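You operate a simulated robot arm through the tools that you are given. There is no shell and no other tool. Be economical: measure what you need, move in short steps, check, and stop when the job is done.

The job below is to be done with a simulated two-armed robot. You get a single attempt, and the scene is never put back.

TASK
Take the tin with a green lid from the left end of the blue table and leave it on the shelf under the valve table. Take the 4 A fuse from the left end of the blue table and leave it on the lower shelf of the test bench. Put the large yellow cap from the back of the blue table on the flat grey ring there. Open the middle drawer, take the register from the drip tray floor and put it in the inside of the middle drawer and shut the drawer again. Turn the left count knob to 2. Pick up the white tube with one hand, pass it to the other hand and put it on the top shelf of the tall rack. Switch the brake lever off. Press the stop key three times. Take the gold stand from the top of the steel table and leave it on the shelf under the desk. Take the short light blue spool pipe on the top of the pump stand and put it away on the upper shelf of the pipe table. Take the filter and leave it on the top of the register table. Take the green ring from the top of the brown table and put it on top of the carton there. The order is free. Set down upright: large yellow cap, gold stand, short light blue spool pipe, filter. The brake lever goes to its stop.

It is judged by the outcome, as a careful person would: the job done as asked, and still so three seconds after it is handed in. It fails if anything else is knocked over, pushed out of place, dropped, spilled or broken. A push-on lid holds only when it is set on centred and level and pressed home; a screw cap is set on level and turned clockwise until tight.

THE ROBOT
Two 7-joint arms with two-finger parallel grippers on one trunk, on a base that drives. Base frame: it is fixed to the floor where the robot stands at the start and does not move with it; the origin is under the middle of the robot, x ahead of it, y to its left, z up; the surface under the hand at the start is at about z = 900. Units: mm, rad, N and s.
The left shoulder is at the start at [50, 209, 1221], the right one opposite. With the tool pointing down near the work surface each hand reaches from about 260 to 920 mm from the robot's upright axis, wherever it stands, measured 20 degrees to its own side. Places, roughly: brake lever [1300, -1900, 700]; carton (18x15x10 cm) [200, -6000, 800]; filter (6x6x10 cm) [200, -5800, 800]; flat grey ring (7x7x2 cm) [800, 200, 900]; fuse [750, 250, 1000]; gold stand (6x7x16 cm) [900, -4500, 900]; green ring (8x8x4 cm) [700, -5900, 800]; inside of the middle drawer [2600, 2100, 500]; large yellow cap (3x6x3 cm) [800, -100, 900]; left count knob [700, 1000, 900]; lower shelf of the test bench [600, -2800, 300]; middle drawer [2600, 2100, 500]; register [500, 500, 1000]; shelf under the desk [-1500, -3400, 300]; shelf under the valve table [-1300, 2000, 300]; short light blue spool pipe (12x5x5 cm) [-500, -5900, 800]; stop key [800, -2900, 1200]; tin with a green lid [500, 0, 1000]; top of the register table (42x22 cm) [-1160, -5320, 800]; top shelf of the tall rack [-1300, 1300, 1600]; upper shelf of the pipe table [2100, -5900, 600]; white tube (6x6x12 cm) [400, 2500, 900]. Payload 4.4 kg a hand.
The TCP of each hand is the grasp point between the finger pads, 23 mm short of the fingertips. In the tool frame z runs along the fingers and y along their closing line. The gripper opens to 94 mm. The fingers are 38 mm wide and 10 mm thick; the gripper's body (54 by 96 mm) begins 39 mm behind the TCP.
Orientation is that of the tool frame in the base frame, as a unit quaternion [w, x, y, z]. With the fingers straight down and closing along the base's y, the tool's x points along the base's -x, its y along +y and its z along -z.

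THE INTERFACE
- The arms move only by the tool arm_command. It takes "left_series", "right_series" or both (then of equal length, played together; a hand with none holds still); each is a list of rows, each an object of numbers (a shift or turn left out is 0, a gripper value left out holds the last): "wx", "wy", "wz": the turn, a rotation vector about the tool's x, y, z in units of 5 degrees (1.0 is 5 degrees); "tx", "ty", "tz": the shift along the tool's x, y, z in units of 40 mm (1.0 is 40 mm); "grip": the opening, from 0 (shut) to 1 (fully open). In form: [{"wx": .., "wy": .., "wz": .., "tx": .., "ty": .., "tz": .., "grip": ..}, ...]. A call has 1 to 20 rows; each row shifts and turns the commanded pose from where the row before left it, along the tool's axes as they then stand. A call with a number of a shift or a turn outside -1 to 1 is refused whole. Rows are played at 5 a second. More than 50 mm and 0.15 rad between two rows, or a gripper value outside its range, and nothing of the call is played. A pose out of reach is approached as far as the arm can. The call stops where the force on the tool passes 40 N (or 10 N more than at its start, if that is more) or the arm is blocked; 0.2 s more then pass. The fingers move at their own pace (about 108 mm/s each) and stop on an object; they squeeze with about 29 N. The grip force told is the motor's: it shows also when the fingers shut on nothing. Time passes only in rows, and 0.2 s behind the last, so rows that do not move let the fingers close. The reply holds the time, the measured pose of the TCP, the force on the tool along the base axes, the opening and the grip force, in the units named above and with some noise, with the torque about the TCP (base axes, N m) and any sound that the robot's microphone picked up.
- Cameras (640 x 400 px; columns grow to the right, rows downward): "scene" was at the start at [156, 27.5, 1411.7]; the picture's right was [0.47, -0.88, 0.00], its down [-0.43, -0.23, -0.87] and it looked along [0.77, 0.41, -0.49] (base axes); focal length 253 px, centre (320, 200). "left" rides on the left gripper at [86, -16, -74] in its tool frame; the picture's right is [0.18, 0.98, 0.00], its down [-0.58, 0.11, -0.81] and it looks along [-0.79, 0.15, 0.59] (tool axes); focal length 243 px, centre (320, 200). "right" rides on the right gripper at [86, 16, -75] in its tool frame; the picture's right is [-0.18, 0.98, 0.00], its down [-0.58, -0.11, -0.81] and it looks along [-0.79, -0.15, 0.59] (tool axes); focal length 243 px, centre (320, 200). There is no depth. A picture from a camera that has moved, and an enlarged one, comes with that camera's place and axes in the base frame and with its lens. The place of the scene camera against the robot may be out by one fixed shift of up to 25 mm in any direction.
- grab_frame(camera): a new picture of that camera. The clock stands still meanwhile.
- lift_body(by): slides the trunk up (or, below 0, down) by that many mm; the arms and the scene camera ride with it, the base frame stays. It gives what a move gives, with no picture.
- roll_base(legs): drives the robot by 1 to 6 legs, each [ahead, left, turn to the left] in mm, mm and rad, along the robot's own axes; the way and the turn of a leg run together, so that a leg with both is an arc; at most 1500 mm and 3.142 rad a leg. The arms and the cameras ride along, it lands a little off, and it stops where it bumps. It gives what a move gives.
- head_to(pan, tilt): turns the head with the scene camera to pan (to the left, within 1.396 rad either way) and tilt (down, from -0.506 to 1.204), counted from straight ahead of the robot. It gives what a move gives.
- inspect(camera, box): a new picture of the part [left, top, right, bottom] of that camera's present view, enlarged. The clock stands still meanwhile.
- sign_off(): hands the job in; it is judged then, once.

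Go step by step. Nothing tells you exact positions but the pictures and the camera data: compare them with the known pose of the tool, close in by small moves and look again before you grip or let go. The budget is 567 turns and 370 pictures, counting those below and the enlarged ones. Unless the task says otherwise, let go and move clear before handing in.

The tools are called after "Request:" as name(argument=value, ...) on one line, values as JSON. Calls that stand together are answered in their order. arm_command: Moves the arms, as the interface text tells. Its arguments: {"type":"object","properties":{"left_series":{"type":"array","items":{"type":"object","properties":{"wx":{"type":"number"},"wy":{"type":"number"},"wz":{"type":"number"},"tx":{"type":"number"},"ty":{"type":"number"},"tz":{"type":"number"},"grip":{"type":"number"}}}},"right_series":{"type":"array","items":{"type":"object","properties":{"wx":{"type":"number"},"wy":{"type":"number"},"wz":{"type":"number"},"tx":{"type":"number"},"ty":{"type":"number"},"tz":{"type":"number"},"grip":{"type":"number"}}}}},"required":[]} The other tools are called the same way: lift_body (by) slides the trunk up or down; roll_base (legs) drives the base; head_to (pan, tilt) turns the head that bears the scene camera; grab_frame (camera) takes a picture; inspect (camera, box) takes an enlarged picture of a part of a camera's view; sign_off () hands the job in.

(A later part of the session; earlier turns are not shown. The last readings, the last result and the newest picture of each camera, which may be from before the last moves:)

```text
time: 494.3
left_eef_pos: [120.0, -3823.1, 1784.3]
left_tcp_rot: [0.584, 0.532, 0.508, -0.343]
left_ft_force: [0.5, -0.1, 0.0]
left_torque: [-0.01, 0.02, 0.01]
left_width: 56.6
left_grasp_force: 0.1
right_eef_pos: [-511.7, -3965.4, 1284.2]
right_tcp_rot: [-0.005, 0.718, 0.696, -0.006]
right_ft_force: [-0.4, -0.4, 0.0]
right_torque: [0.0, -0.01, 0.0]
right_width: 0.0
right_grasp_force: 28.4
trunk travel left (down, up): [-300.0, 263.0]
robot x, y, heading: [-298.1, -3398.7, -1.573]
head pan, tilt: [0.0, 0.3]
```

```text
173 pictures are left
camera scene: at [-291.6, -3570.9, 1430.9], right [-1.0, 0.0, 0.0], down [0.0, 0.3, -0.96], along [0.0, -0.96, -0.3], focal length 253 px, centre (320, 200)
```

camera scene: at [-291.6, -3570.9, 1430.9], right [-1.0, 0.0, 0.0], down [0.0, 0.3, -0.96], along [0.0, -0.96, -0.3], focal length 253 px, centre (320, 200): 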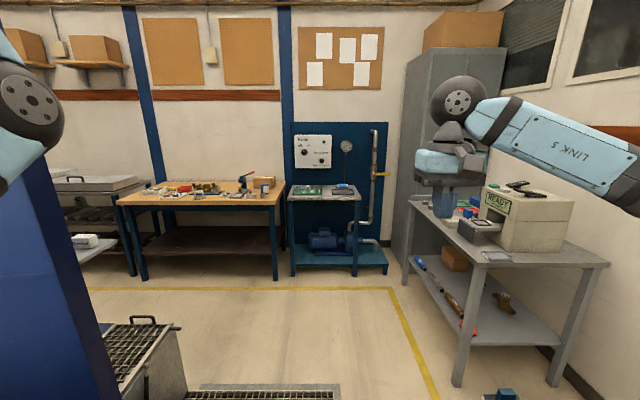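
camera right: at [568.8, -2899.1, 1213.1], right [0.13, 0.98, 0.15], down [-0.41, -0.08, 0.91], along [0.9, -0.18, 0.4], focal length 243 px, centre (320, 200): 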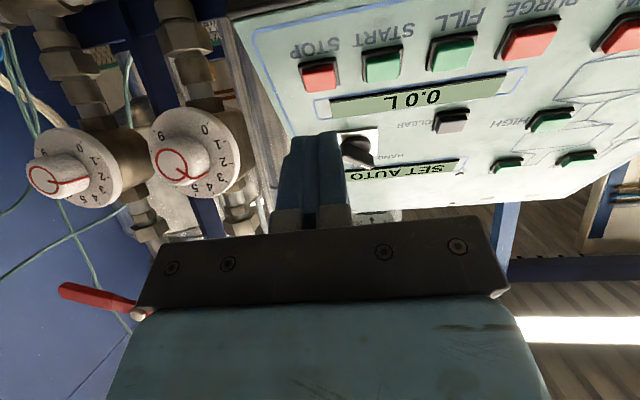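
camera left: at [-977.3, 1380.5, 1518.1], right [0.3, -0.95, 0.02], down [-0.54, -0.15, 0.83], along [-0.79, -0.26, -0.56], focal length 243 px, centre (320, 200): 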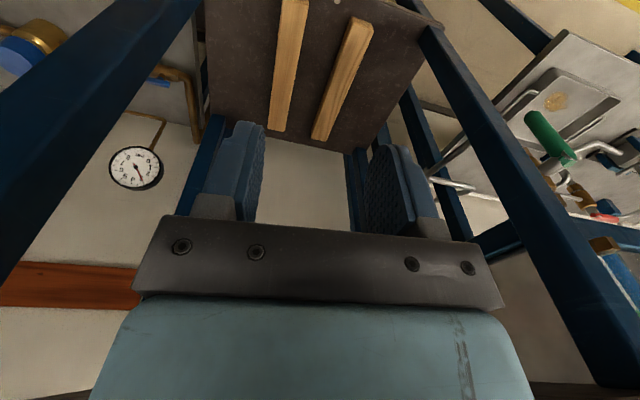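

Request:
roll_base(legs=[[700, 0, 0]])

Request:
head_to(pan=0.9, tilt=0.4)

Request:
grab_frame(camera="scene")

Request:
head_to(pan=-0.9, tilt=0.4)

Request:
grab_frame(camera="scene")

```text
time: 498.1
left_eef_pos: [123.4, -4514.4, 1784.0]
left_tcp_rot: [0.585, 0.53, 0.51, -0.342]
left_ft_force: [-0.3, 0.8, -0.1]
left_torque: [0.0, 0.0, 0.01]
left_width: 56.2
left_grasp_force: 0.0
right_eef_pos: [-507.4, -4663.6, 1284.2]
right_tcp_rot: [-0.005, 0.715, 0.699, -0.006]
right_ft_force: [0.2, 0.6, 0.0]
right_torque: [0.0, 0.02, -0.03]
right_width: 0.3
right_grasp_force: 29.4
trunk travel left (down, up): [-300.0, 263.0]
robot x, y, heading: [-296.3, -4089.7, -1.57]
head pan, tilt: [0.0, 0.3]
```

```text
time: 499.4
left_eef_pos: [124.0, -4515.2, 1785.0]
left_tcp_rot: [0.584, 0.53, 0.51, -0.342]
left_ft_force: [-0.2, -0.1, 0.2]
left_torque: [0.05, 0.01, 0.02]
left_width: 56.6
left_grasp_force: 0.0
right_eef_pos: [-504.9, -4663.4, 1284.1]
right_tcp_rot: [-0.005, 0.715, 0.699, -0.006]
right_ft_force: [0.1, -0.5, 1.1]
right_torque: [0.0, -0.02, 0.01]
right_width: 0.0
right_grasp_force: 29.0
trunk travel left (down, up): [-300.0, 263.0]
robot x, y, heading: [-296.8, -4090.4, -1.568]
head pan, tilt: [0.901, 0.4]
```

```text
172 pictures are left
camera scene: at [-217.1, -4231.0, 1421.7], right [-0.62, -0.79, 0.0], down [-0.31, 0.24, -0.92], along [0.72, -0.57, -0.39], focal length 253 px, centre (320, 200)
```

scene: 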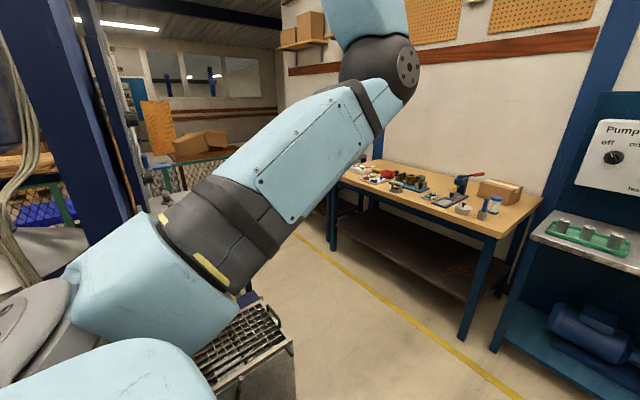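

```text
time: 501.1
left_eef_pos: [123.9, -4515.6, 1784.2]
left_tcp_rot: [0.585, 0.53, 0.51, -0.342]
left_ft_force: [0.7, 1.1, -0.4]
left_torque: [0.03, -0.02, 0.02]
left_width: 56.4
left_grasp_force: 0.1
right_eef_pos: [-506.2, -4662.7, 1284.5]
right_tcp_rot: [-0.005, 0.715, 0.699, -0.006]
right_ft_force: [0.4, -0.8, 0.3]
right_torque: [-0.03, 0.01, -0.02]
right_width: 0.2
right_grasp_force: 29.1
trunk travel left (down, up): [-300.0, 263.0]
robot x, y, heading: [-303.0, -4092.4, -1.565]
head pan, tilt: [-0.901, 0.4]
```

```text
171 pictures are left
camera scene: at [-362.2, -4231.7, 1421.7], right [-0.63, 0.78, 0.0], down [0.3, 0.24, -0.92], along [-0.72, -0.58, -0.39], focal length 253 px, centre (320, 200)
```

scene: 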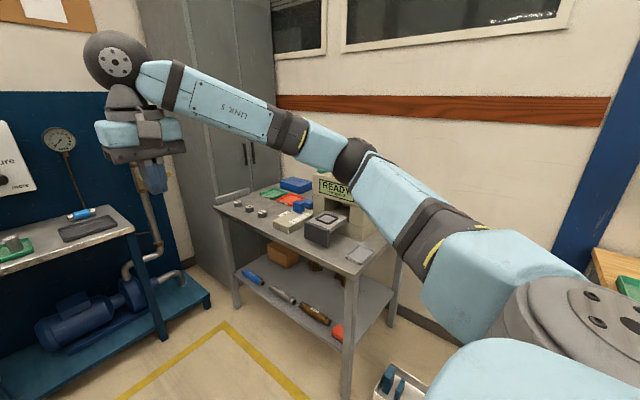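

Request:
roll_base(legs=[[0, 0, 1.0]])

Request:
head_to(pan=0.0, tilt=0.5)

Request:
grab_frame(camera="scene")

```text
time: 504.1
left_eef_pos: [287.4, -3966.2, 1785.1]
left_tcp_rot: [0.677, 0.221, 0.702, -0.02]
left_ft_force: [-0.2, 0.5, -0.1]
left_torque: [-0.01, 0.0, -0.01]
left_width: 56.5
left_grasp_force: 0.0
right_eef_pos: [69.2, -4574.5, 1283.7]
right_tcp_rot: [-0.002, 0.294, 0.956, -0.007]
right_ft_force: [0.2, -0.4, 0.0]
right_torque: [-0.02, -0.04, 0.0]
right_width: 0.0
right_grasp_force: 28.4
trunk travel left (down, up): [-300.0, 263.0]
robot x, y, heading: [-302.1, -4089.4, -0.563]
head pan, tilt: [-0.901, 0.4]
```

```text
time: 505.3
left_eef_pos: [287.7, -3965.0, 1784.2]
left_tcp_rot: [0.677, 0.222, 0.702, -0.021]
left_ft_force: [0.1, -0.8, -0.3]
left_torque: [-0.04, 0.02, 0.0]
left_width: 56.5
left_grasp_force: 0.2
right_eef_pos: [69.0, -4574.9, 1284.4]
right_tcp_rot: [-0.001, 0.293, 0.956, -0.007]
right_ft_force: [-1.2, -0.1, 0.2]
right_torque: [0.03, -0.02, 0.01]
right_width: 0.0
right_grasp_force: 29.0
trunk travel left (down, up): [-300.0, 263.0]
robot x, y, heading: [-302.0, -4090.9, -0.568]
head pan, tilt: [0.0, 0.499]
```

```text
170 pictures are left
camera scene: at [-156.7, -4191.5, 1412.6], right [-0.54, -0.84, 0.0], down [-0.4, 0.26, -0.88], along [0.74, -0.47, -0.48], focal length 253 px, centre (320, 200)
```

scene: 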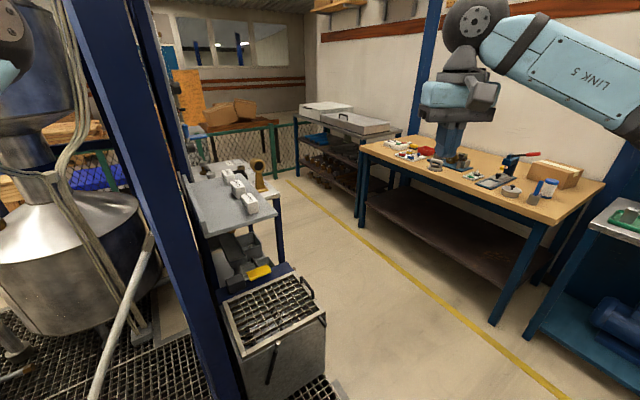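

Gold stand is at about [902,-4533] on the steel table. I'll circle the basket unit and face the stand from the southwest.

Request:
roll_base(legs=[[0, 0, -1.003], [840, 0, 0], [0, 600, 0], [0, 0, 2.32]])

Request:
head_to(pan=-0.1, tilt=0.6)

Request:
grab_frame(camera="scene")

```text
time: 523.0
left_eef_pos: [347.5, -4322.0, 1784.9]
left_tcp_rot: [0.551, -0.246, 0.693, 0.393]
left_ft_force: [-0.2, 0.4, -0.3]
left_torque: [-0.03, 0.0, 0.0]
left_width: 56.5
left_grasp_force: 0.1
right_eef_pos: [875.2, -4696.8, 1283.6]
right_tcp_rot: [0.003, -0.343, 0.939, -0.006]
right_ft_force: [-0.5, 0.0, 0.3]
right_torque: [-0.01, -0.01, -0.02]
right_width: 0.0
right_grasp_force: 29.1
trunk travel left (down, up): [-300.0, 263.0]
robot x, y, heading: [308.9, -4917.7, 0.73]
head pan, tilt: [0.0, 0.499]
```

```text
time: 523.7
left_eef_pos: [347.5, -4321.6, 1784.5]
left_tcp_rot: [0.552, -0.247, 0.693, 0.392]
left_ft_force: [0.5, 0.4, 0.7]
left_torque: [0.04, 0.01, 0.01]
left_width: 56.5
left_grasp_force: 0.1
right_eef_pos: [874.8, -4696.9, 1284.4]
right_tcp_rot: [0.004, -0.342, 0.94, -0.007]
right_ft_force: [0.0, -0.4, 0.4]
right_torque: [0.04, -0.01, 0.0]
right_width: 0.0
right_grasp_force: 29.4
trunk travel left (down, up): [-300.0, 263.0]
robot x, y, heading: [305.7, -4917.9, 0.728]
head pan, tilt: [-0.099, 0.6]
```

```text
169 pictures are left
camera scene: at [439.0, -4838.4, 1403.5], right [0.59, -0.81, 0.0], down [-0.46, -0.33, -0.83], along [0.67, 0.49, -0.56], focal length 253 px, centre (320, 200)
```

scene: 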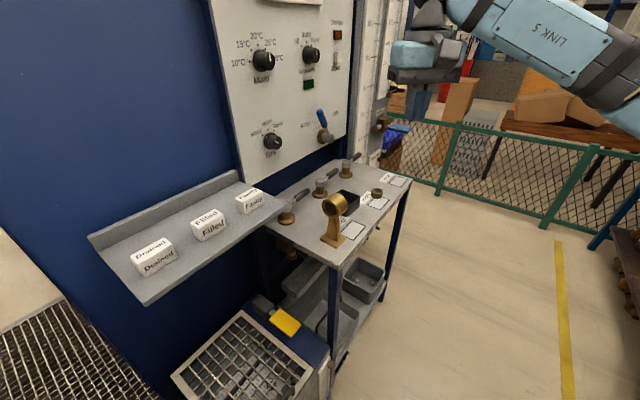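

Request:
inspect(camera="scene", box=[270, 150, 430, 270])

```text
3.33 times, centred on (350, 210) of scene
camera zoom: at [439.0, -4838.4, 1403.5], right [0.59, -0.81, 0.0], down [-0.46, -0.33, -0.83], along [0.67, 0.49, -0.56], focal length 844 px, centre (220, 167)
```

zoom: 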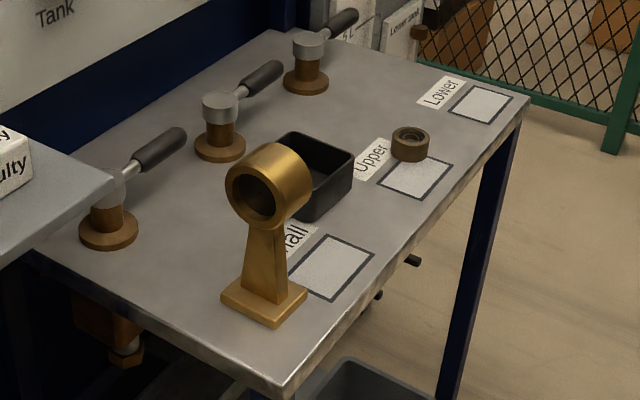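

The stand's ring axis runs along x, so I'll face +y and grip the ring laterally. Reposition.

Request:
roll_base(legs=[[144, -521, 0], [0, 0, 0.842]])

Request:
head_to(pan=-0.1, tilt=0.6)

Request:
grab_frame(camera="scene")

```text
time: 530.9
left_eef_pos: [338.4, -4783.8, 1785.2]
left_tcp_rot: [0.34, -0.512, 0.528, 0.586]
left_ft_force: [-0.3, -0.9, -0.3]
left_torque: [0.0, 0.04, -0.01]
left_width: 56.3
left_grasp_force: 0.1
right_eef_pos: [966.7, -4631.7, 1284.8]
right_tcp_rot: [0.006, -0.701, 0.713, -0.004]
right_ft_force: [-0.3, -0.1, 0.3]
right_torque: [-0.01, -0.03, 0.0]
right_width: 0.2
right_grasp_force: 29.1
trunk travel left (down, up): [-300.0, 263.0]
robot x, y, heading: [762.6, -5203.1, 1.588]
head pan, tilt: [-0.099, 0.6]
```

```text
time: 531.5
left_eef_pos: [336.3, -4783.2, 1785.0]
left_tcp_rot: [0.34, -0.511, 0.529, 0.585]
left_ft_force: [0.1, -0.6, 0.5]
left_torque: [0.01, 0.0, 0.0]
left_width: 56.2
left_grasp_force: 0.1
right_eef_pos: [966.6, -4630.9, 1284.1]
right_tcp_rot: [0.006, -0.701, 0.713, -0.005]
right_ft_force: [0.9, -0.2, 0.3]
right_torque: [0.03, -0.03, 0.03]
right_width: 0.0
right_grasp_force: 28.9
trunk travel left (down, up): [-300.0, 263.0]
robot x, y, heading: [763.3, -5204.2, 1.58]
head pan, tilt: [-0.099, 0.6]
```

```text
167 pictures are left
camera scene: at [779.2, -5065.3, 1403.5], right [1.0, -0.09, 0.0], down [-0.05, -0.56, -0.83], along [0.07, 0.82, -0.56], focal length 253 px, centre (320, 200)
```

scene: 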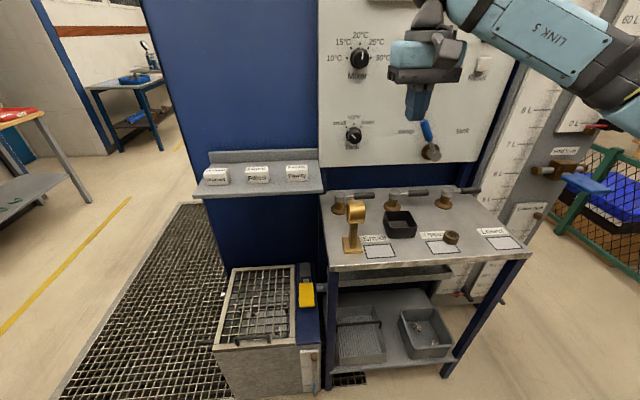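

Request:
arm_command(right_series=[{"tx": 0.8, "ty": 0.35, "grip": 0.9}, {"tx": 0.8, "ty": 0.35}, {"tx": 0.8, "ty": 0.35}, {"tx": 0.8, "ty": 0.35}, {"tx": 0.6, "ty": 0.25, "tz": 0.5}, {"tz": 0.9}, {"tz": 0.9}])

Request:
grab_frame(camera="right")

```text
time: 533.1
left_eef_pos: [338.8, -4782.7, 1784.2]
left_tcp_rot: [0.34, -0.512, 0.529, 0.586]
left_ft_force: [0.2, 0.1, 0.6]
left_torque: [0.0, -0.01, -0.01]
left_width: 56.6
left_grasp_force: 0.0
right_eef_pos: [899.1, -4780.7, 1190.2]
right_tcp_rot: [0.006, -0.702, 0.712, -0.004]
right_ft_force: [0.0, -1.2, 0.3]
right_torque: [0.06, 0.01, -0.02]
right_width: 84.6
right_grasp_force: 0.0
trunk travel left (down, up): [-300.0, 263.0]
robot x, y, heading: [764.0, -5204.4, 1.586]
head pan, tilt: [-0.099, 0.6]
```

```text
166 pictures are left
camera right: at [879.2, -4867.4, 1266.1], right [-0.98, 0.2, -0.01], down [0.11, 0.58, 0.81], along [0.17, 0.79, -0.59], focal length 243 px, centre (320, 200)
```

right: 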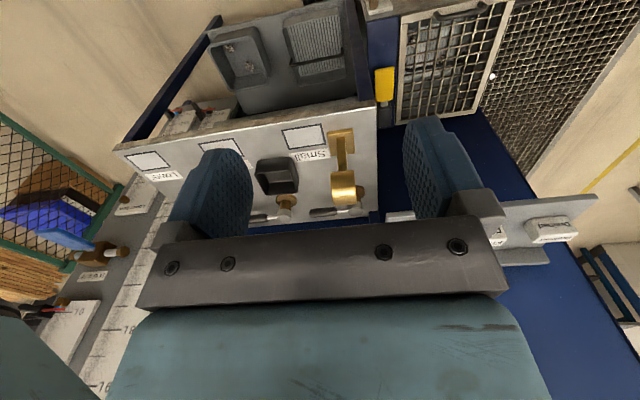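

Request:
arm_command(right_series=[{"wy": -1}, {"wy": -1}, {"wy": -1}, {"wy": -1}, {"wy": -1}, {"wy": -1}, {"wy": -1}, {"wy": -1}, {"wy": -1}, {"wy": -1}, {"wy": -1}])

Request:
grab_frame(camera="right")

```text
time: 535.5
left_eef_pos: [337.8, -4782.9, 1784.7]
left_tcp_rot: [0.341, -0.512, 0.529, 0.585]
left_ft_force: [0.6, -0.6, -0.7]
left_torque: [0.01, 0.01, 0.0]
left_width: 56.4
left_grasp_force: 0.0
right_eef_pos: [896.7, -4778.4, 1192.0]
right_tcp_rot: [0.333, -0.625, 0.629, 0.32]
right_ft_force: [-0.5, 0.1, -1.3]
right_torque: [-0.02, -0.01, -0.02]
right_width: 84.4
right_grasp_force: 0.1
right hand out of reach, approached as far as the arm can: row 11
trunk travel left (down, up): [-300.0, 263.0]
robot x, y, heading: [762.5, -5202.8, 1.589]
head pan, tilt: [-0.099, 0.6]
```

```text
165 pictures are left
camera right: at [878.2, -4888.9, 1164.9], right [-0.98, 0.12, 0.14], down [0.09, -0.33, 0.94], along [0.16, 0.94, 0.31], focal length 243 px, centre (320, 200)
```

right: 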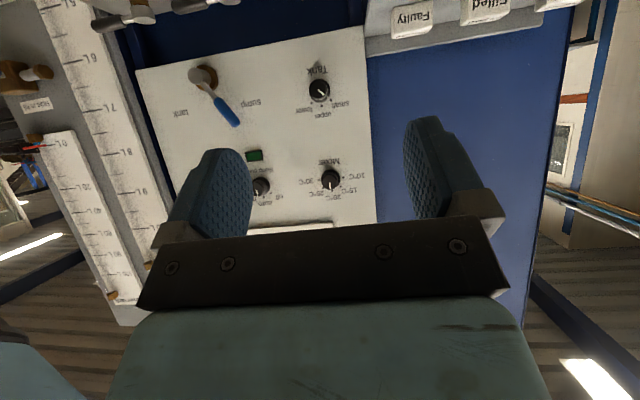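

Request:
arm_command(right_series=[{"tx": 0.11, "ty": -0.03, "tz": 0.87}, {"tx": 0.11, "ty": -0.03, "tz": 0.87}, {"tx": 0.11, "ty": -0.03, "tz": 0.87}, {"tx": 0.11, "ty": -0.03, "tz": 0.87}, {"tx": 0.11, "ty": -0.03, "tz": 0.87}, {"tx": 0.11, "ty": -0.03, "tz": 0.87}])

Request:
grab_frame(camera="right")

Request:
grab_frame(camera="scene")

```text
time: 536.9
left_eef_pos: [337.5, -4782.9, 1784.4]
left_tcp_rot: [0.34, -0.512, 0.529, 0.586]
left_ft_force: [-0.2, 0.8, 0.8]
left_torque: [-0.01, 0.0, 0.01]
left_width: 56.5
left_grasp_force: 0.1
right_eef_pos: [909.9, -4621.1, 1048.6]
right_tcp_rot: [0.334, -0.624, 0.63, 0.319]
right_ft_force: [-0.3, 0.3, -0.2]
right_torque: [0.03, -0.02, 0.02]
right_width: 84.6
right_grasp_force: 0.0
trunk travel left (down, up): [-300.0, 263.0]
robot x, y, heading: [764.4, -5201.4, 1.58]
head pan, tilt: [-0.099, 0.6]
```

```text
164 pictures are left
camera right: at [891.3, -4731.6, 1020.9], right [-0.98, 0.12, 0.14], down [0.09, -0.33, 0.94], along [0.16, 0.94, 0.31], focal length 243 px, centre (320, 200)
```

right: 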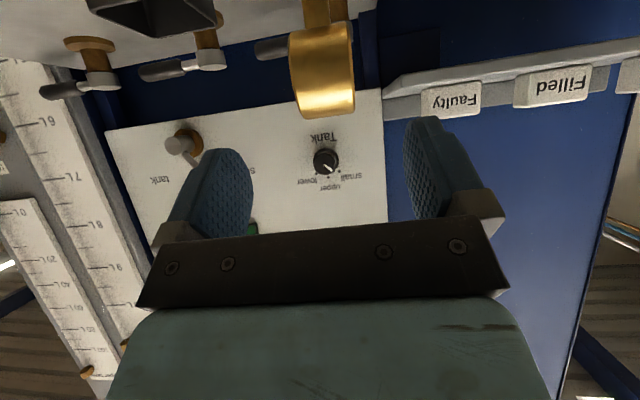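

```text
163 pictures are left
camera scene: at [779.6, -5064.5, 1403.4], right [1.0, -0.09, 0.0], down [-0.05, -0.56, -0.82], along [0.07, 0.82, -0.57], focal length 253 px, centre (320, 200)
```

scene: 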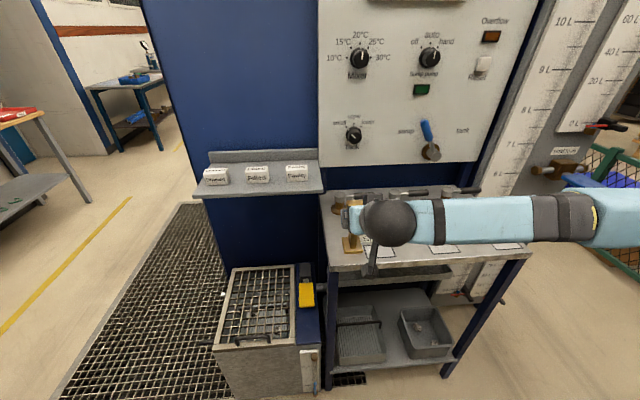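

Request:
arm_command(right_series=[{"tz": 0.6}, {"tz": 0.6}, {"tz": 0.6}, {"tz": 0.45}])

Request:
grab_frame(camera="right")

Request:
inspect(camera="scene", box=[310, 160, 430, 270])

```text
time: 537.9
left_eef_pos: [338.1, -4782.3, 1784.6]
left_tcp_rot: [0.34, -0.511, 0.529, 0.586]
left_ft_force: [-0.3, 1.0, 0.1]
left_torque: [-0.01, 0.01, 0.03]
left_width: 56.6
left_grasp_force: 0.0
right_eef_pos: [912.7, -4546.5, 998.7]
right_tcp_rot: [0.334, -0.624, 0.63, 0.319]
right_ft_force: [0.5, -0.5, -0.9]
right_torque: [-0.02, 0.0, 0.0]
right_width: 84.8
right_grasp_force: 0.0
trunk travel left (down, up): [-300.0, 263.0]
robot x, y, heading: [764.8, -5207.6, 1.579]
head pan, tilt: [-0.099, 0.6]
```

```text
162 pictures are left
camera right: at [892.7, -4658.1, 971.4], right [-0.98, 0.12, 0.14], down [0.09, -0.33, 0.94], along [0.16, 0.94, 0.31], focal length 243 px, centre (320, 200)
```

right: 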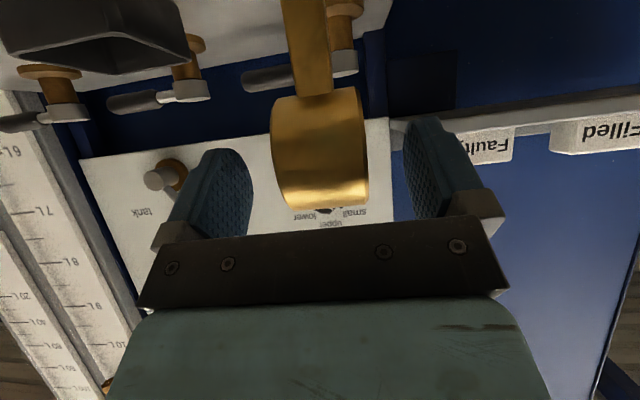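

```text
3.64 times, centred on (370, 215) of scene
camera zoom: at [779.3, -5064.7, 1403.4], right [1.0, -0.09, 0.0], down [-0.05, -0.56, -0.82], along [0.07, 0.82, -0.57], focal length 920 px, centre (138, 146)
```

zoom: 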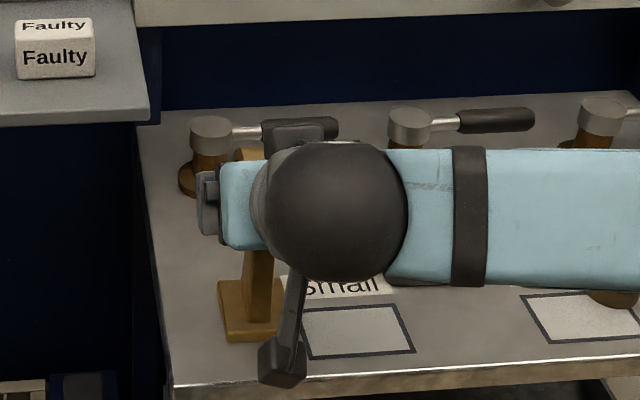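

Request:
arm_command(right_series=[{"tz": 0.2}, {"grip": 0}, {}, {}])

Request:
arm_command(right_series=[{"tx": -0.4, "tz": -0.28}, {"tx": -0.6, "tz": -0.4}])

Request:
grab_frame(camera="right")

Request:
grab_frame(camera="scene")

```text
time: 538.9
left_eef_pos: [337.4, -4783.2, 1784.0]
left_tcp_rot: [0.34, -0.511, 0.53, 0.585]
left_ft_force: [0.9, 0.2, -0.1]
left_torque: [0.01, -0.01, -0.01]
left_width: 56.3
left_grasp_force: 0.0
right_eef_pos: [912.2, -4542.0, 995.4]
right_tcp_rot: [0.333, -0.625, 0.63, 0.319]
right_ft_force: [-2.9, -0.8, -0.3]
right_torque: [-0.28, 0.58, -0.01]
right_width: 41.7
right_grasp_force: 29.6
trunk travel left (down, up): [-300.0, 263.0]
robot x, y, heading: [763.5, -5207.6, 1.586]
head pan, tilt: [-0.099, 0.6]
```

```text
time: 539.5
left_eef_pos: [337.3, -4783.6, 1784.9]
left_tcp_rot: [0.341, -0.511, 0.53, 0.585]
left_ft_force: [-0.5, 0.9, 0.1]
left_torque: [0.04, -0.02, 0.01]
left_width: 56.6
left_grasp_force: 0.1
right_eef_pos: [910.3, -4542.1, 1042.9]
right_tcp_rot: [0.334, -0.624, 0.63, 0.319]
right_ft_force: [-0.6, 0.6, -7.9]
right_torque: [-0.1, 0.02, 0.02]
right_width: 41.9
right_grasp_force: 28.7
trunk travel left (down, up): [-300.0, 263.0]
robot x, y, heading: [762.2, -5201.8, 1.583]
head pan, tilt: [-0.099, 0.6]
```

```text
160 pictures are left
camera right: at [892.5, -4652.6, 1015.0], right [-0.98, 0.12, 0.14], down [0.09, -0.33, 0.94], along [0.16, 0.94, 0.31], focal length 243 px, centre (320, 200)
```

right: 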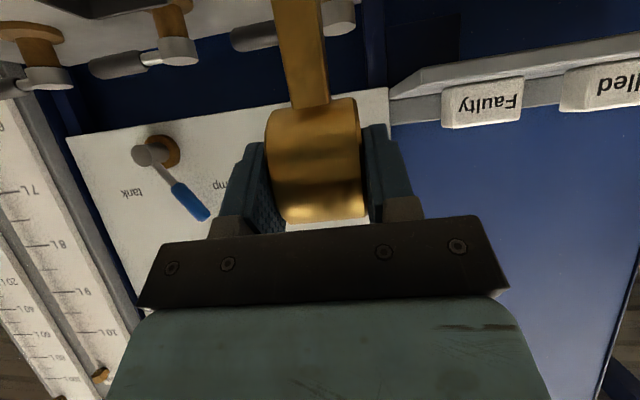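

```text
159 pictures are left
camera scene: at [779.0, -5065.1, 1403.4], right [1.0, -0.09, 0.0], down [-0.05, -0.56, -0.82], along [0.07, 0.82, -0.57], focal length 253 px, centre (320, 200)
```

scene: 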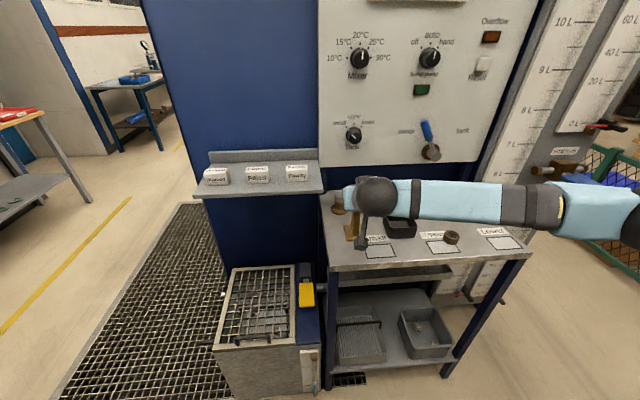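

Stand gripped. Raise and retract; then look at the desk.

Request:
arm_command(right_series=[{"tx": -0.68, "tz": -0.48}, {"tx": -0.68, "tz": -0.48}, {"tx": -0.68, "tz": -0.48}, {"tx": -0.68, "tz": -0.48}, {"tx": 0.5, "tz": -0.75}, {"tx": 0.5, "tz": -0.75}, {"tx": 0.5, "tz": -0.75}])

Request:
head_to(pan=0.6, tilt=0.2)

Request:
grab_frame(camera="scene")

```text
time: 541.1
left_eef_pos: [339.2, -4783.4, 1784.8]
left_tcp_rot: [0.34, -0.512, 0.528, 0.586]
left_ft_force: [-0.3, -0.8, 0.2]
left_torque: [0.01, -0.01, 0.0]
left_width: 56.3
left_grasp_force: 0.0
right_eef_pos: [907.2, -4651.0, 1181.3]
right_tcp_rot: [0.334, -0.625, 0.629, 0.32]
right_ft_force: [0.2, 0.7, -7.2]
right_torque: [-0.12, 0.02, 0.02]
right_width: 42.2
right_grasp_force: 28.9
trunk travel left (down, up): [-300.0, 263.0]
robot x, y, heading: [765.9, -5204.5, 1.583]
head pan, tilt: [-0.099, 0.6]
```

```text
time: 542.2
left_eef_pos: [337.6, -4783.3, 1783.9]
left_tcp_rot: [0.34, -0.512, 0.529, 0.585]
left_ft_force: [0.3, 0.1, -0.8]
left_torque: [0.01, 0.01, 0.0]
left_width: 56.5
left_grasp_force: 0.0
right_eef_pos: [907.0, -4651.3, 1179.7]
right_tcp_rot: [0.334, -0.624, 0.63, 0.319]
right_ft_force: [-0.6, 1.0, -7.3]
right_torque: [-0.1, 0.04, 0.0]
right_width: 42.1
right_grasp_force: 28.7
trunk travel left (down, up): [-300.0, 263.0]
robot x, y, heading: [766.3, -5206.2, 1.584]
head pan, tilt: [0.6, 0.201]
```

```text
158 pictures are left
camera scene: at [718.3, -5076.3, 1440.1], right [0.82, 0.58, 0.0], down [0.11, -0.16, -0.98], along [-0.56, 0.8, -0.2], focal length 253 px, centre (320, 200)
```

scene: 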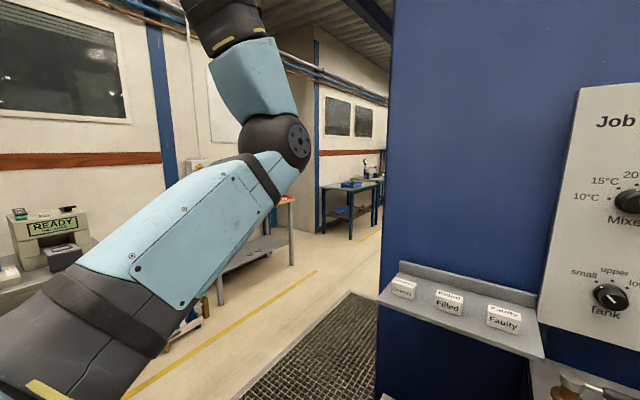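

Request:
roll_base(legs=[[0, 1050, 0], [1500, 0, 0], [0, 0, 1.5]])

Request:
head_to(pan=-0.1, tilt=0.5)

Request:
grab_frame(camera="scene")

```text
time: 562.3
left_eef_pos: [-749.2, -4113.6, 1785.7]
left_tcp_rot: [0.145, 0.735, -0.044, -0.661]
left_ft_force: [-0.3, 0.3, 0.6]
left_torque: [0.03, 0.03, 0.02]
left_width: 56.4
left_grasp_force: 0.0
right_eef_pos: [-830.1, -3535.0, 1179.6]
right_tcp_rot: [-0.03, 0.886, -0.042, -0.462]
right_ft_force: [-0.4, 0.3, -8.0]
right_torque: [-0.05, -0.13, 0.06]
right_width: 42.0
right_grasp_force: 29.0
trunk travel left (down, up): [-300.0, 263.0]
robot x, y, heading: [-293.6, -3727.1, 3.069]
head pan, tilt: [0.6, 0.201]
```

```text
time: 563.4
left_eef_pos: [-749.5, -4114.8, 1785.3]
left_tcp_rot: [0.145, 0.734, -0.044, -0.662]
left_ft_force: [0.5, 0.2, -0.2]
left_torque: [0.03, -0.02, 0.0]
left_width: 56.3
left_grasp_force: 0.0
right_eef_pos: [-831.3, -3534.7, 1179.7]
right_tcp_rot: [-0.03, 0.886, -0.042, -0.46]
right_ft_force: [0.4, -0.3, -7.7]
right_torque: [-0.01, -0.12, -0.02]
right_width: 41.8
right_grasp_force: 29.2
trunk travel left (down, up): [-300.0, 263.0]
robot x, y, heading: [-293.1, -3725.7, 3.067]
head pan, tilt: [-0.099, 0.499]
```

```text
157 pictures are left
camera scene: at [-439.8, -3720.6, 1412.4], right [0.17, 0.99, 0.0], down [0.47, -0.08, -0.88], along [-0.86, 0.15, -0.48], focal length 253 px, centre (320, 200)
```

scene: 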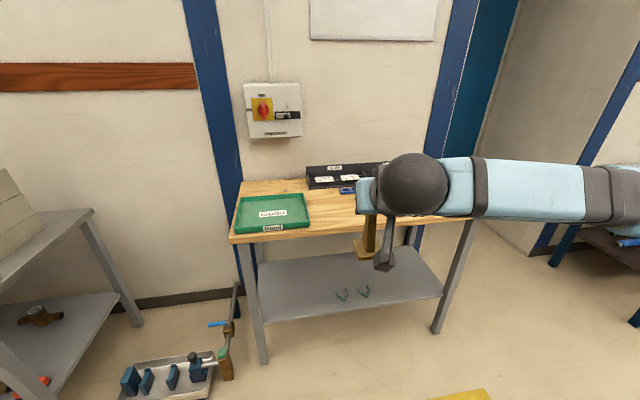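

Desk shelf z≈318, front x≈-1233, O-ring clips near y -3340…-3420. I'll put the stand at about y≈-3600. Lower in front first.

Request:
roll_base(legs=[[0, 0, 0.073], [200, 45, 0]])

Request:
lift_body(by=-300)

Request:
arm_command(right_series=[{"tx": 0.77, "tz": 0.54}, {"tx": 0.77, "tz": 0.54}, {"tx": 0.77, "tz": 0.54}, {"tx": 0.77, "tz": 0.54}, {"tx": 0.77, "tz": 0.54}, {"tx": 0.77, "tz": 0.54}, {"tx": 0.77, "tz": 0.54}, {"tx": 0.77, "tz": 0.54}, {"tx": 0.77, "tz": 0.54}, {"tx": 0.77, "tz": 0.54}])

Request:
head_to(pan=-0.1, tilt=0.7)

Request:
grab_frame(camera="scene")

Request:
grab_frame(camera="right")

```text
time: 565.5
left_eef_pos: [-916.7, -4190.2, 1785.1]
left_tcp_rot: [0.17, 0.735, -0.017, -0.656]
left_ft_force: [1.1, 0.5, 0.1]
left_torque: [0.01, 0.01, 0.0]
left_width: 56.3
left_grasp_force: 0.0
right_eef_pos: [-1039.9, -3620.4, 1179.7]
right_tcp_rot: [-0.014, 0.887, -0.011, -0.462]
right_ft_force: [-0.9, -0.5, -7.3]
right_torque: [-0.02, -0.13, -0.01]
right_width: 42.1
right_grasp_force: 29.4
trunk travel left (down, up): [-300.0, 263.0]
robot x, y, heading: [-488.3, -3774.6, 3.142]
head pan, tilt: [-0.099, 0.499]
```

```text
time: 568.5
left_eef_pos: [-917.1, -4190.5, 1484.5]
left_tcp_rot: [0.169, 0.735, -0.017, -0.656]
left_ft_force: [-0.3, 0.9, -0.6]
left_torque: [-0.01, 0.03, 0.04]
left_width: 56.2
left_grasp_force: 0.1
right_eef_pos: [-1039.3, -3620.7, 880.3]
right_tcp_rot: [-0.014, 0.887, -0.011, -0.462]
right_ft_force: [0.3, 0.3, -7.7]
right_torque: [-0.03, -0.15, 0.01]
right_width: 42.2
right_grasp_force: 29.3
trunk travel left (down, up): [0.0, 563.0]
robot x, y, heading: [-487.2, -3768.8, 3.145]
head pan, tilt: [-0.099, 0.499]
```

```text
time: 570.7
left_eef_pos: [-919.7, -4191.6, 1484.4]
left_tcp_rot: [0.169, 0.736, -0.018, -0.656]
left_ft_force: [0.1, -1.0, -0.3]
left_torque: [0.0, 0.03, -0.01]
left_width: 56.1
left_grasp_force: 0.1
right_eef_pos: [-1044.6, -3636.0, 516.3]
right_tcp_rot: [-0.019, 0.888, -0.014, -0.459]
right_ft_force: [-0.1, 0.5, -7.9]
right_torque: [0.0, -0.15, 0.0]
right_width: 42.0
right_grasp_force: 28.9
right hand out of reach, approached as far as the arm can: row 9, 10
trunk travel left (down, up): [0.0, 563.0]
robot x, y, heading: [-484.9, -3771.4, 3.14]
head pan, tilt: [-0.099, 0.499]
```

```text
time: 571.4
left_eef_pos: [-917.4, -4192.0, 1485.6]
left_tcp_rot: [0.17, 0.736, -0.017, -0.656]
left_ft_force: [0.5, 0.0, -0.5]
left_torque: [0.0, 0.0, -0.02]
left_width: 56.3
left_grasp_force: 0.0
right_eef_pos: [-1045.0, -3635.8, 517.3]
right_tcp_rot: [-0.017, 0.889, -0.013, -0.458]
right_ft_force: [-0.3, -0.1, -8.0]
right_torque: [-0.04, -0.11, -0.01]
right_width: 42.1
right_grasp_force: 28.8
trunk travel left (down, up): [0.0, 563.0]
robot x, y, heading: [-489.4, -3773.0, 3.139]
head pan, tilt: [-0.099, 0.7]
```

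```text
156 pictures are left
camera scene: at [-632.4, -3778.1, 1094.7], right [0.1, 0.99, 0.0], down [0.64, -0.07, -0.76], along [-0.76, 0.08, -0.64], focal length 253 px, centre (320, 200)
```

scene: 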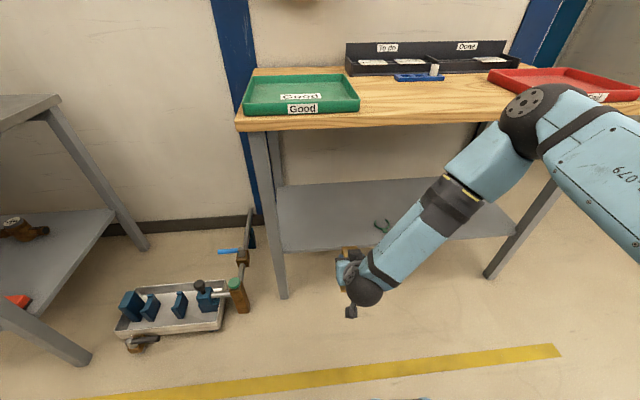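

```text
155 pictures are left
camera right: at [-936.2, -3656.6, 490.8], right [-0.14, -0.98, 0.13], down [0.32, 0.08, 0.94], along [-0.94, 0.18, 0.31], focal length 243 px, centre (320, 200)
```

right: 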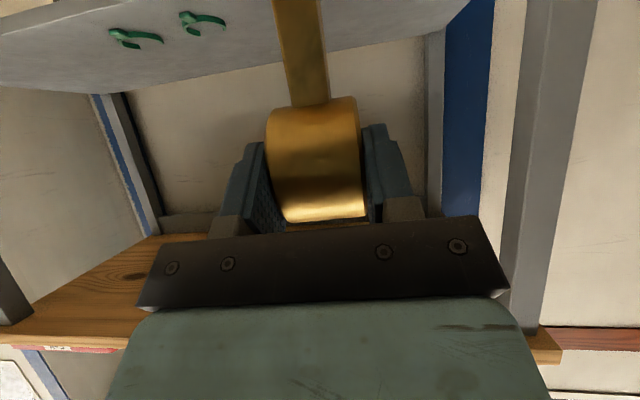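

Extend the arm forward (rather than drive) so the elbow stays clear of the desk top.

Request:
arm_command(right_series=[{"tx": -0.4, "tz": 0.9}, {"tx": -0.4, "tz": 0.9}, {"tx": 0.2, "tz": 0.6}])

Request:
grab_frame(camera="scene")

Request:
grab_frame(camera="right")

```text
time: 572.2
left_eef_pos: [-917.9, -4190.2, 1483.8]
left_tcp_rot: [0.169, 0.736, -0.017, -0.656]
left_ft_force: [0.8, 0.0, -0.6]
left_torque: [0.05, 0.0, -0.01]
left_width: 56.4
left_grasp_force: 0.0
right_eef_pos: [-1136.9, -3633.4, 482.1]
right_tcp_rot: [-0.015, 0.888, -0.011, -0.46]
right_ft_force: [1.1, 0.2, -8.1]
right_torque: [0.0, -0.13, 0.02]
right_width: 41.8
right_grasp_force: 28.5
trunk travel left (down, up): [0.0, 563.0]
robot x, y, heading: [-490.1, -3772.4, 3.139]
head pan, tilt: [-0.099, 0.7]
```

```text
154 pictures are left
camera scene: at [-632.8, -3778.1, 1094.6], right [0.1, 0.99, 0.0], down [0.64, -0.07, -0.76], along [-0.76, 0.08, -0.65], focal length 253 px, centre (320, 200)
```

scene: 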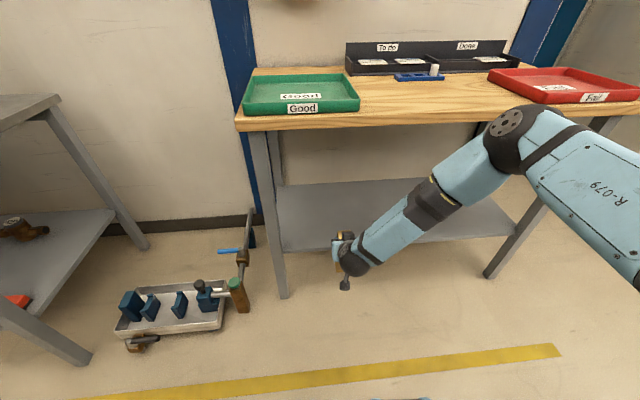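

```text
153 pictures are left
camera right: at [-1029.1, -3653.3, 454.7], right [-0.14, -0.98, 0.13], down [0.33, 0.08, 0.94], along [-0.94, 0.17, 0.31], focal length 243 px, centre (320, 200)
```

right: 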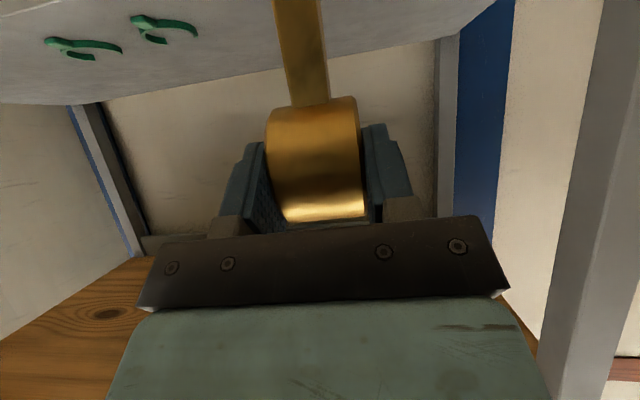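

Request:
arm_command(right_series=[{"tx": -0.65, "tz": 0.77}, {"tx": -0.65, "tz": 0.77}, {"tx": -0.65, "tz": 0.77}, {"tx": -0.65, "tz": 0.77}])

Request:
grab_frame(camera="scene")

Request:
grab_frame(camera="right")

```text
time: 573.2
left_eef_pos: [-919.3, -4191.1, 1484.7]
left_tcp_rot: [0.169, 0.736, -0.017, -0.656]
left_ft_force: [0.1, -0.6, 0.7]
left_torque: [0.0, 0.04, 0.01]
left_width: 56.7
left_grasp_force: 0.0
right_eef_pos: [-1298.0, -3629.0, 492.9]
right_tcp_rot: [-0.013, 0.887, -0.01, -0.461]
right_ft_force: [0.1, -0.4, -8.0]
right_torque: [-0.01, -0.14, 0.01]
right_width: 41.9
right_grasp_force: 28.8
trunk travel left (down, up): [0.0, 563.0]
robot x, y, heading: [-487.2, -3773.4, 3.142]
head pan, tilt: [-0.099, 0.7]
```

```text
152 pictures are left
camera scene: at [-632.8, -3778.2, 1094.6], right [0.1, 0.99, 0.0], down [0.64, -0.07, -0.76], along [-0.76, 0.08, -0.65], focal length 253 px, centre (320, 200)
```

scene: 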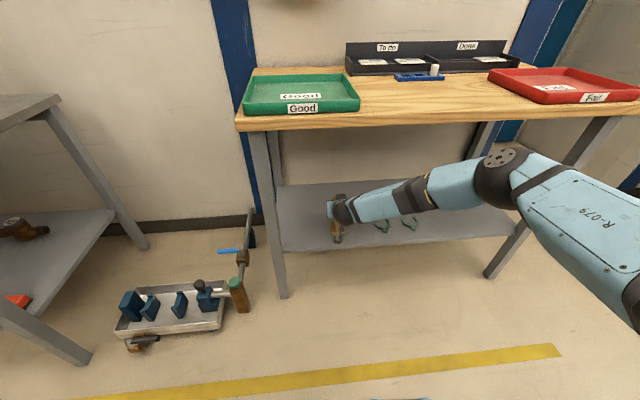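

```text
151 pictures are left
camera right: at [-1188.4, -3648.1, 466.7], right [-0.14, -0.98, 0.14], down [0.33, 0.08, 0.94], along [-0.93, 0.17, 0.31], focal length 243 px, centre (320, 200)
```

right: 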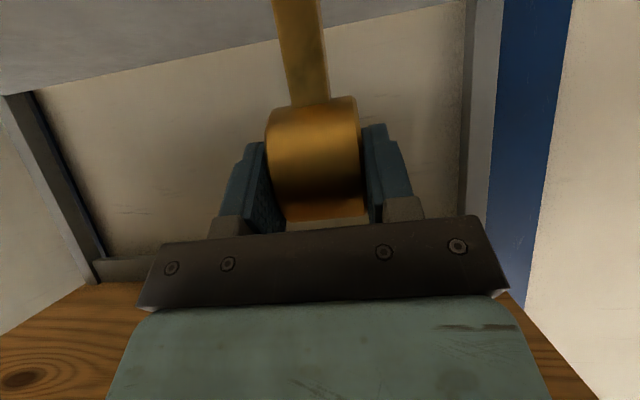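

Request:
inspect(camera="scene", box=[270, 170, 430, 290])

```text
3.33 times, centred on (350, 230) of scene
camera zoom: at [-632.8, -3778.2, 1094.6], right [0.1, 0.99, 0.0], down [0.64, -0.07, -0.76], along [-0.76, 0.08, -0.65], focal length 844 px, centre (220, 100)
```

zoom: 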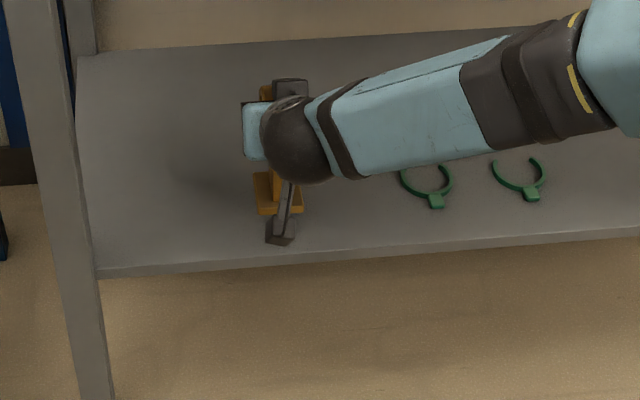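

Request:
arm_command(right_series=[{"tx": 0.25, "tz": 0.17}, {"tx": 0.16, "tz": 0.11}, {"tx": 0.08, "tz": 0.06}, {"tx": 0.08, "tz": 0.06}])

```text
time: 574.2
left_eef_pos: [-917.9, -4191.8, 1483.6]
left_tcp_rot: [0.17, 0.736, -0.018, -0.655]
left_ft_force: [-0.2, 0.0, 0.0]
left_torque: [0.01, 0.02, 0.02]
left_width: 56.3
left_grasp_force: 0.0
right_eef_pos: [-1297.8, -3627.6, 467.1]
right_tcp_rot: [-0.014, 0.887, -0.01, -0.462]
right_ft_force: [0.7, 0.3, -8.6]
right_torque: [0.01, -0.14, 0.02]
right_width: 42.2
right_grasp_force: 29.4
trunk travel left (down, up): [0.0, 563.0]
robot x, y, heading: [-489.0, -3771.0, 3.14]
head pan, tilt: [-0.099, 0.7]
```

Request:
arm_command(right_series=[{"tx": 0.1, "tz": 0.07}, {"tx": 0.08, "tz": 0.06}, {"tx": 0.08, "tz": 0.06}, {"tx": 0.08, "tz": 0.06}, {"tx": 0.08, "tz": 0.06}])

```text
time: 575.4
left_eef_pos: [-912.8, -4191.0, 1486.9]
left_tcp_rot: [0.169, 0.734, -0.018, -0.657]
left_ft_force: [-0.8, 0.0, -0.2]
left_torque: [-0.01, 0.0, 0.0]
left_width: 56.3
left_grasp_force: 0.0
right_eef_pos: [-1299.8, -3628.6, 454.4]
right_tcp_rot: [-0.013, 0.885, -0.01, -0.465]
right_ft_force: [10.4, 0.1, 25.0]
right_torque: [-1.2, -0.13, 0.56]
right_width: 41.2
right_grasp_force: 26.7
trunk travel left (down, up): [0.0, 563.0]
robot x, y, heading: [-488.0, -3771.6, 3.14]
head pan, tilt: [-0.099, 0.7]
```

Request:
inspect(camera="scene", box=[300, 190, 380, 260])

Request:
arm_command(right_series=[{"tx": -0.04, "tz": -0.03}, {"grip": 0.85}, {}, {}])

Request:
grab_frame(camera="right")

```text
5.71 times, centred on (340, 225) of scene
camera zoom: at [-629.1, -3778.6, 1095.9], right [0.1, 0.99, 0.0], down [0.64, -0.06, -0.77], along [-0.76, 0.08, -0.64], focal length 1446 px, centre (206, 57)
```

zoom: 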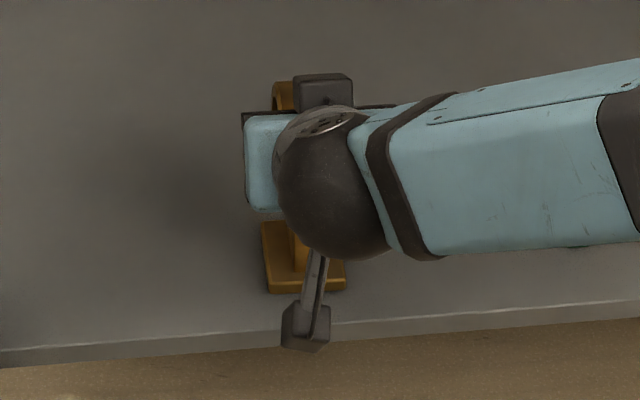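

```text
time: 576.4
left_eef_pos: [-914.9, -4190.7, 1485.2]
left_tcp_rot: [0.169, 0.735, -0.018, -0.656]
left_ft_force: [0.0, 0.0, 0.3]
left_torque: [-0.03, 0.02, -0.03]
left_width: 56.5
left_grasp_force: 0.2
right_eef_pos: [-1296.8, -3626.0, 450.6]
right_tcp_rot: [-0.014, 0.887, -0.01, -0.461]
right_ft_force: [0.1, -0.3, -0.1]
right_torque: [-0.03, 0.03, 0.0]
right_width: 79.9
right_grasp_force: 0.0
trunk travel left (down, up): [0.0, 563.0]
robot x, y, heading: [-488.9, -3772.3, 3.141]
head pan, tilt: [-0.099, 0.7]
```

```text
148 pictures are left
camera right: at [-1189.4, -3646.7, 423.0], right [-0.14, -0.98, 0.14], down [0.33, 0.08, 0.94], along [-0.93, 0.17, 0.31], focal length 243 px, centre (320, 200)
```

right: 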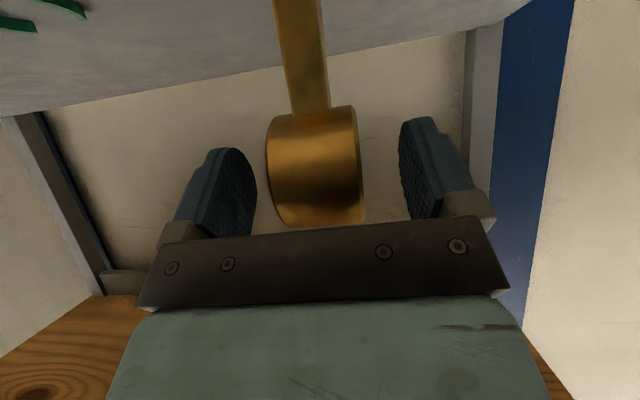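

Stand is upright. Back out horizontally.

Request:
arm_command(right_series=[{"tx": 0.5, "tz": -0.75}, {"tx": 0.5, "tz": -0.75}, {"tx": 0.5, "tz": -0.75}, {"tx": 0.5, "tz": -0.75}, {"tx": 0.5, "tz": -0.75}])

Request:
roll_base(legs=[[-200, 0, 0]])

Request:
grab_frame(camera="scene")

```text
time: 577.6
left_eef_pos: [-916.7, -4191.0, 1484.8]
left_tcp_rot: [0.168, 0.735, -0.018, -0.656]
left_ft_force: [-0.6, 0.2, -0.8]
left_torque: [-0.01, 0.04, 0.01]
left_width: 56.3
left_grasp_force: 0.1
right_eef_pos: [-1123.5, -3646.5, 462.5]
right_tcp_rot: [-0.017, 0.888, -0.012, -0.46]
right_ft_force: [0.2, -0.2, 0.7]
right_torque: [0.02, 0.03, -0.01]
right_width: 80.0
right_grasp_force: 0.1
right hand out of reach, approached as far as the arm can: row 4, 5
trunk travel left (down, up): [0.0, 563.0]
robot x, y, heading: [-486.5, -3767.2, 3.143]
head pan, tilt: [-0.099, 0.7]
```

```text
time: 579.2
left_eef_pos: [-710.7, -4192.2, 1485.5]
left_tcp_rot: [0.17, 0.735, -0.017, -0.656]
left_ft_force: [-0.2, 0.2, 0.4]
left_torque: [0.0, 0.01, 0.0]
left_width: 56.4
left_grasp_force: 0.1
right_eef_pos: [-918.6, -3647.2, 461.9]
right_tcp_rot: [-0.018, 0.888, -0.012, -0.458]
right_ft_force: [0.0, -0.1, 0.4]
right_torque: [-0.01, -0.02, 0.02]
right_width: 79.9
right_grasp_force: 0.2
trunk travel left (down, up): [0.0, 563.0]
robot x, y, heading: [-281.6, -3770.5, 3.143]
head pan, tilt: [-0.099, 0.7]
```

```text
147 pictures are left
camera scene: at [-426.6, -3778.7, 1094.9], right [0.1, 0.99, 0.0], down [0.64, -0.06, -0.77], along [-0.76, 0.08, -0.64], focal length 253 px, centre (320, 200)
```

scene: 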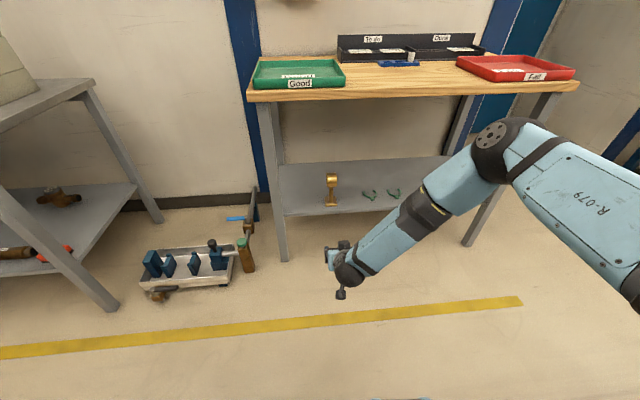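

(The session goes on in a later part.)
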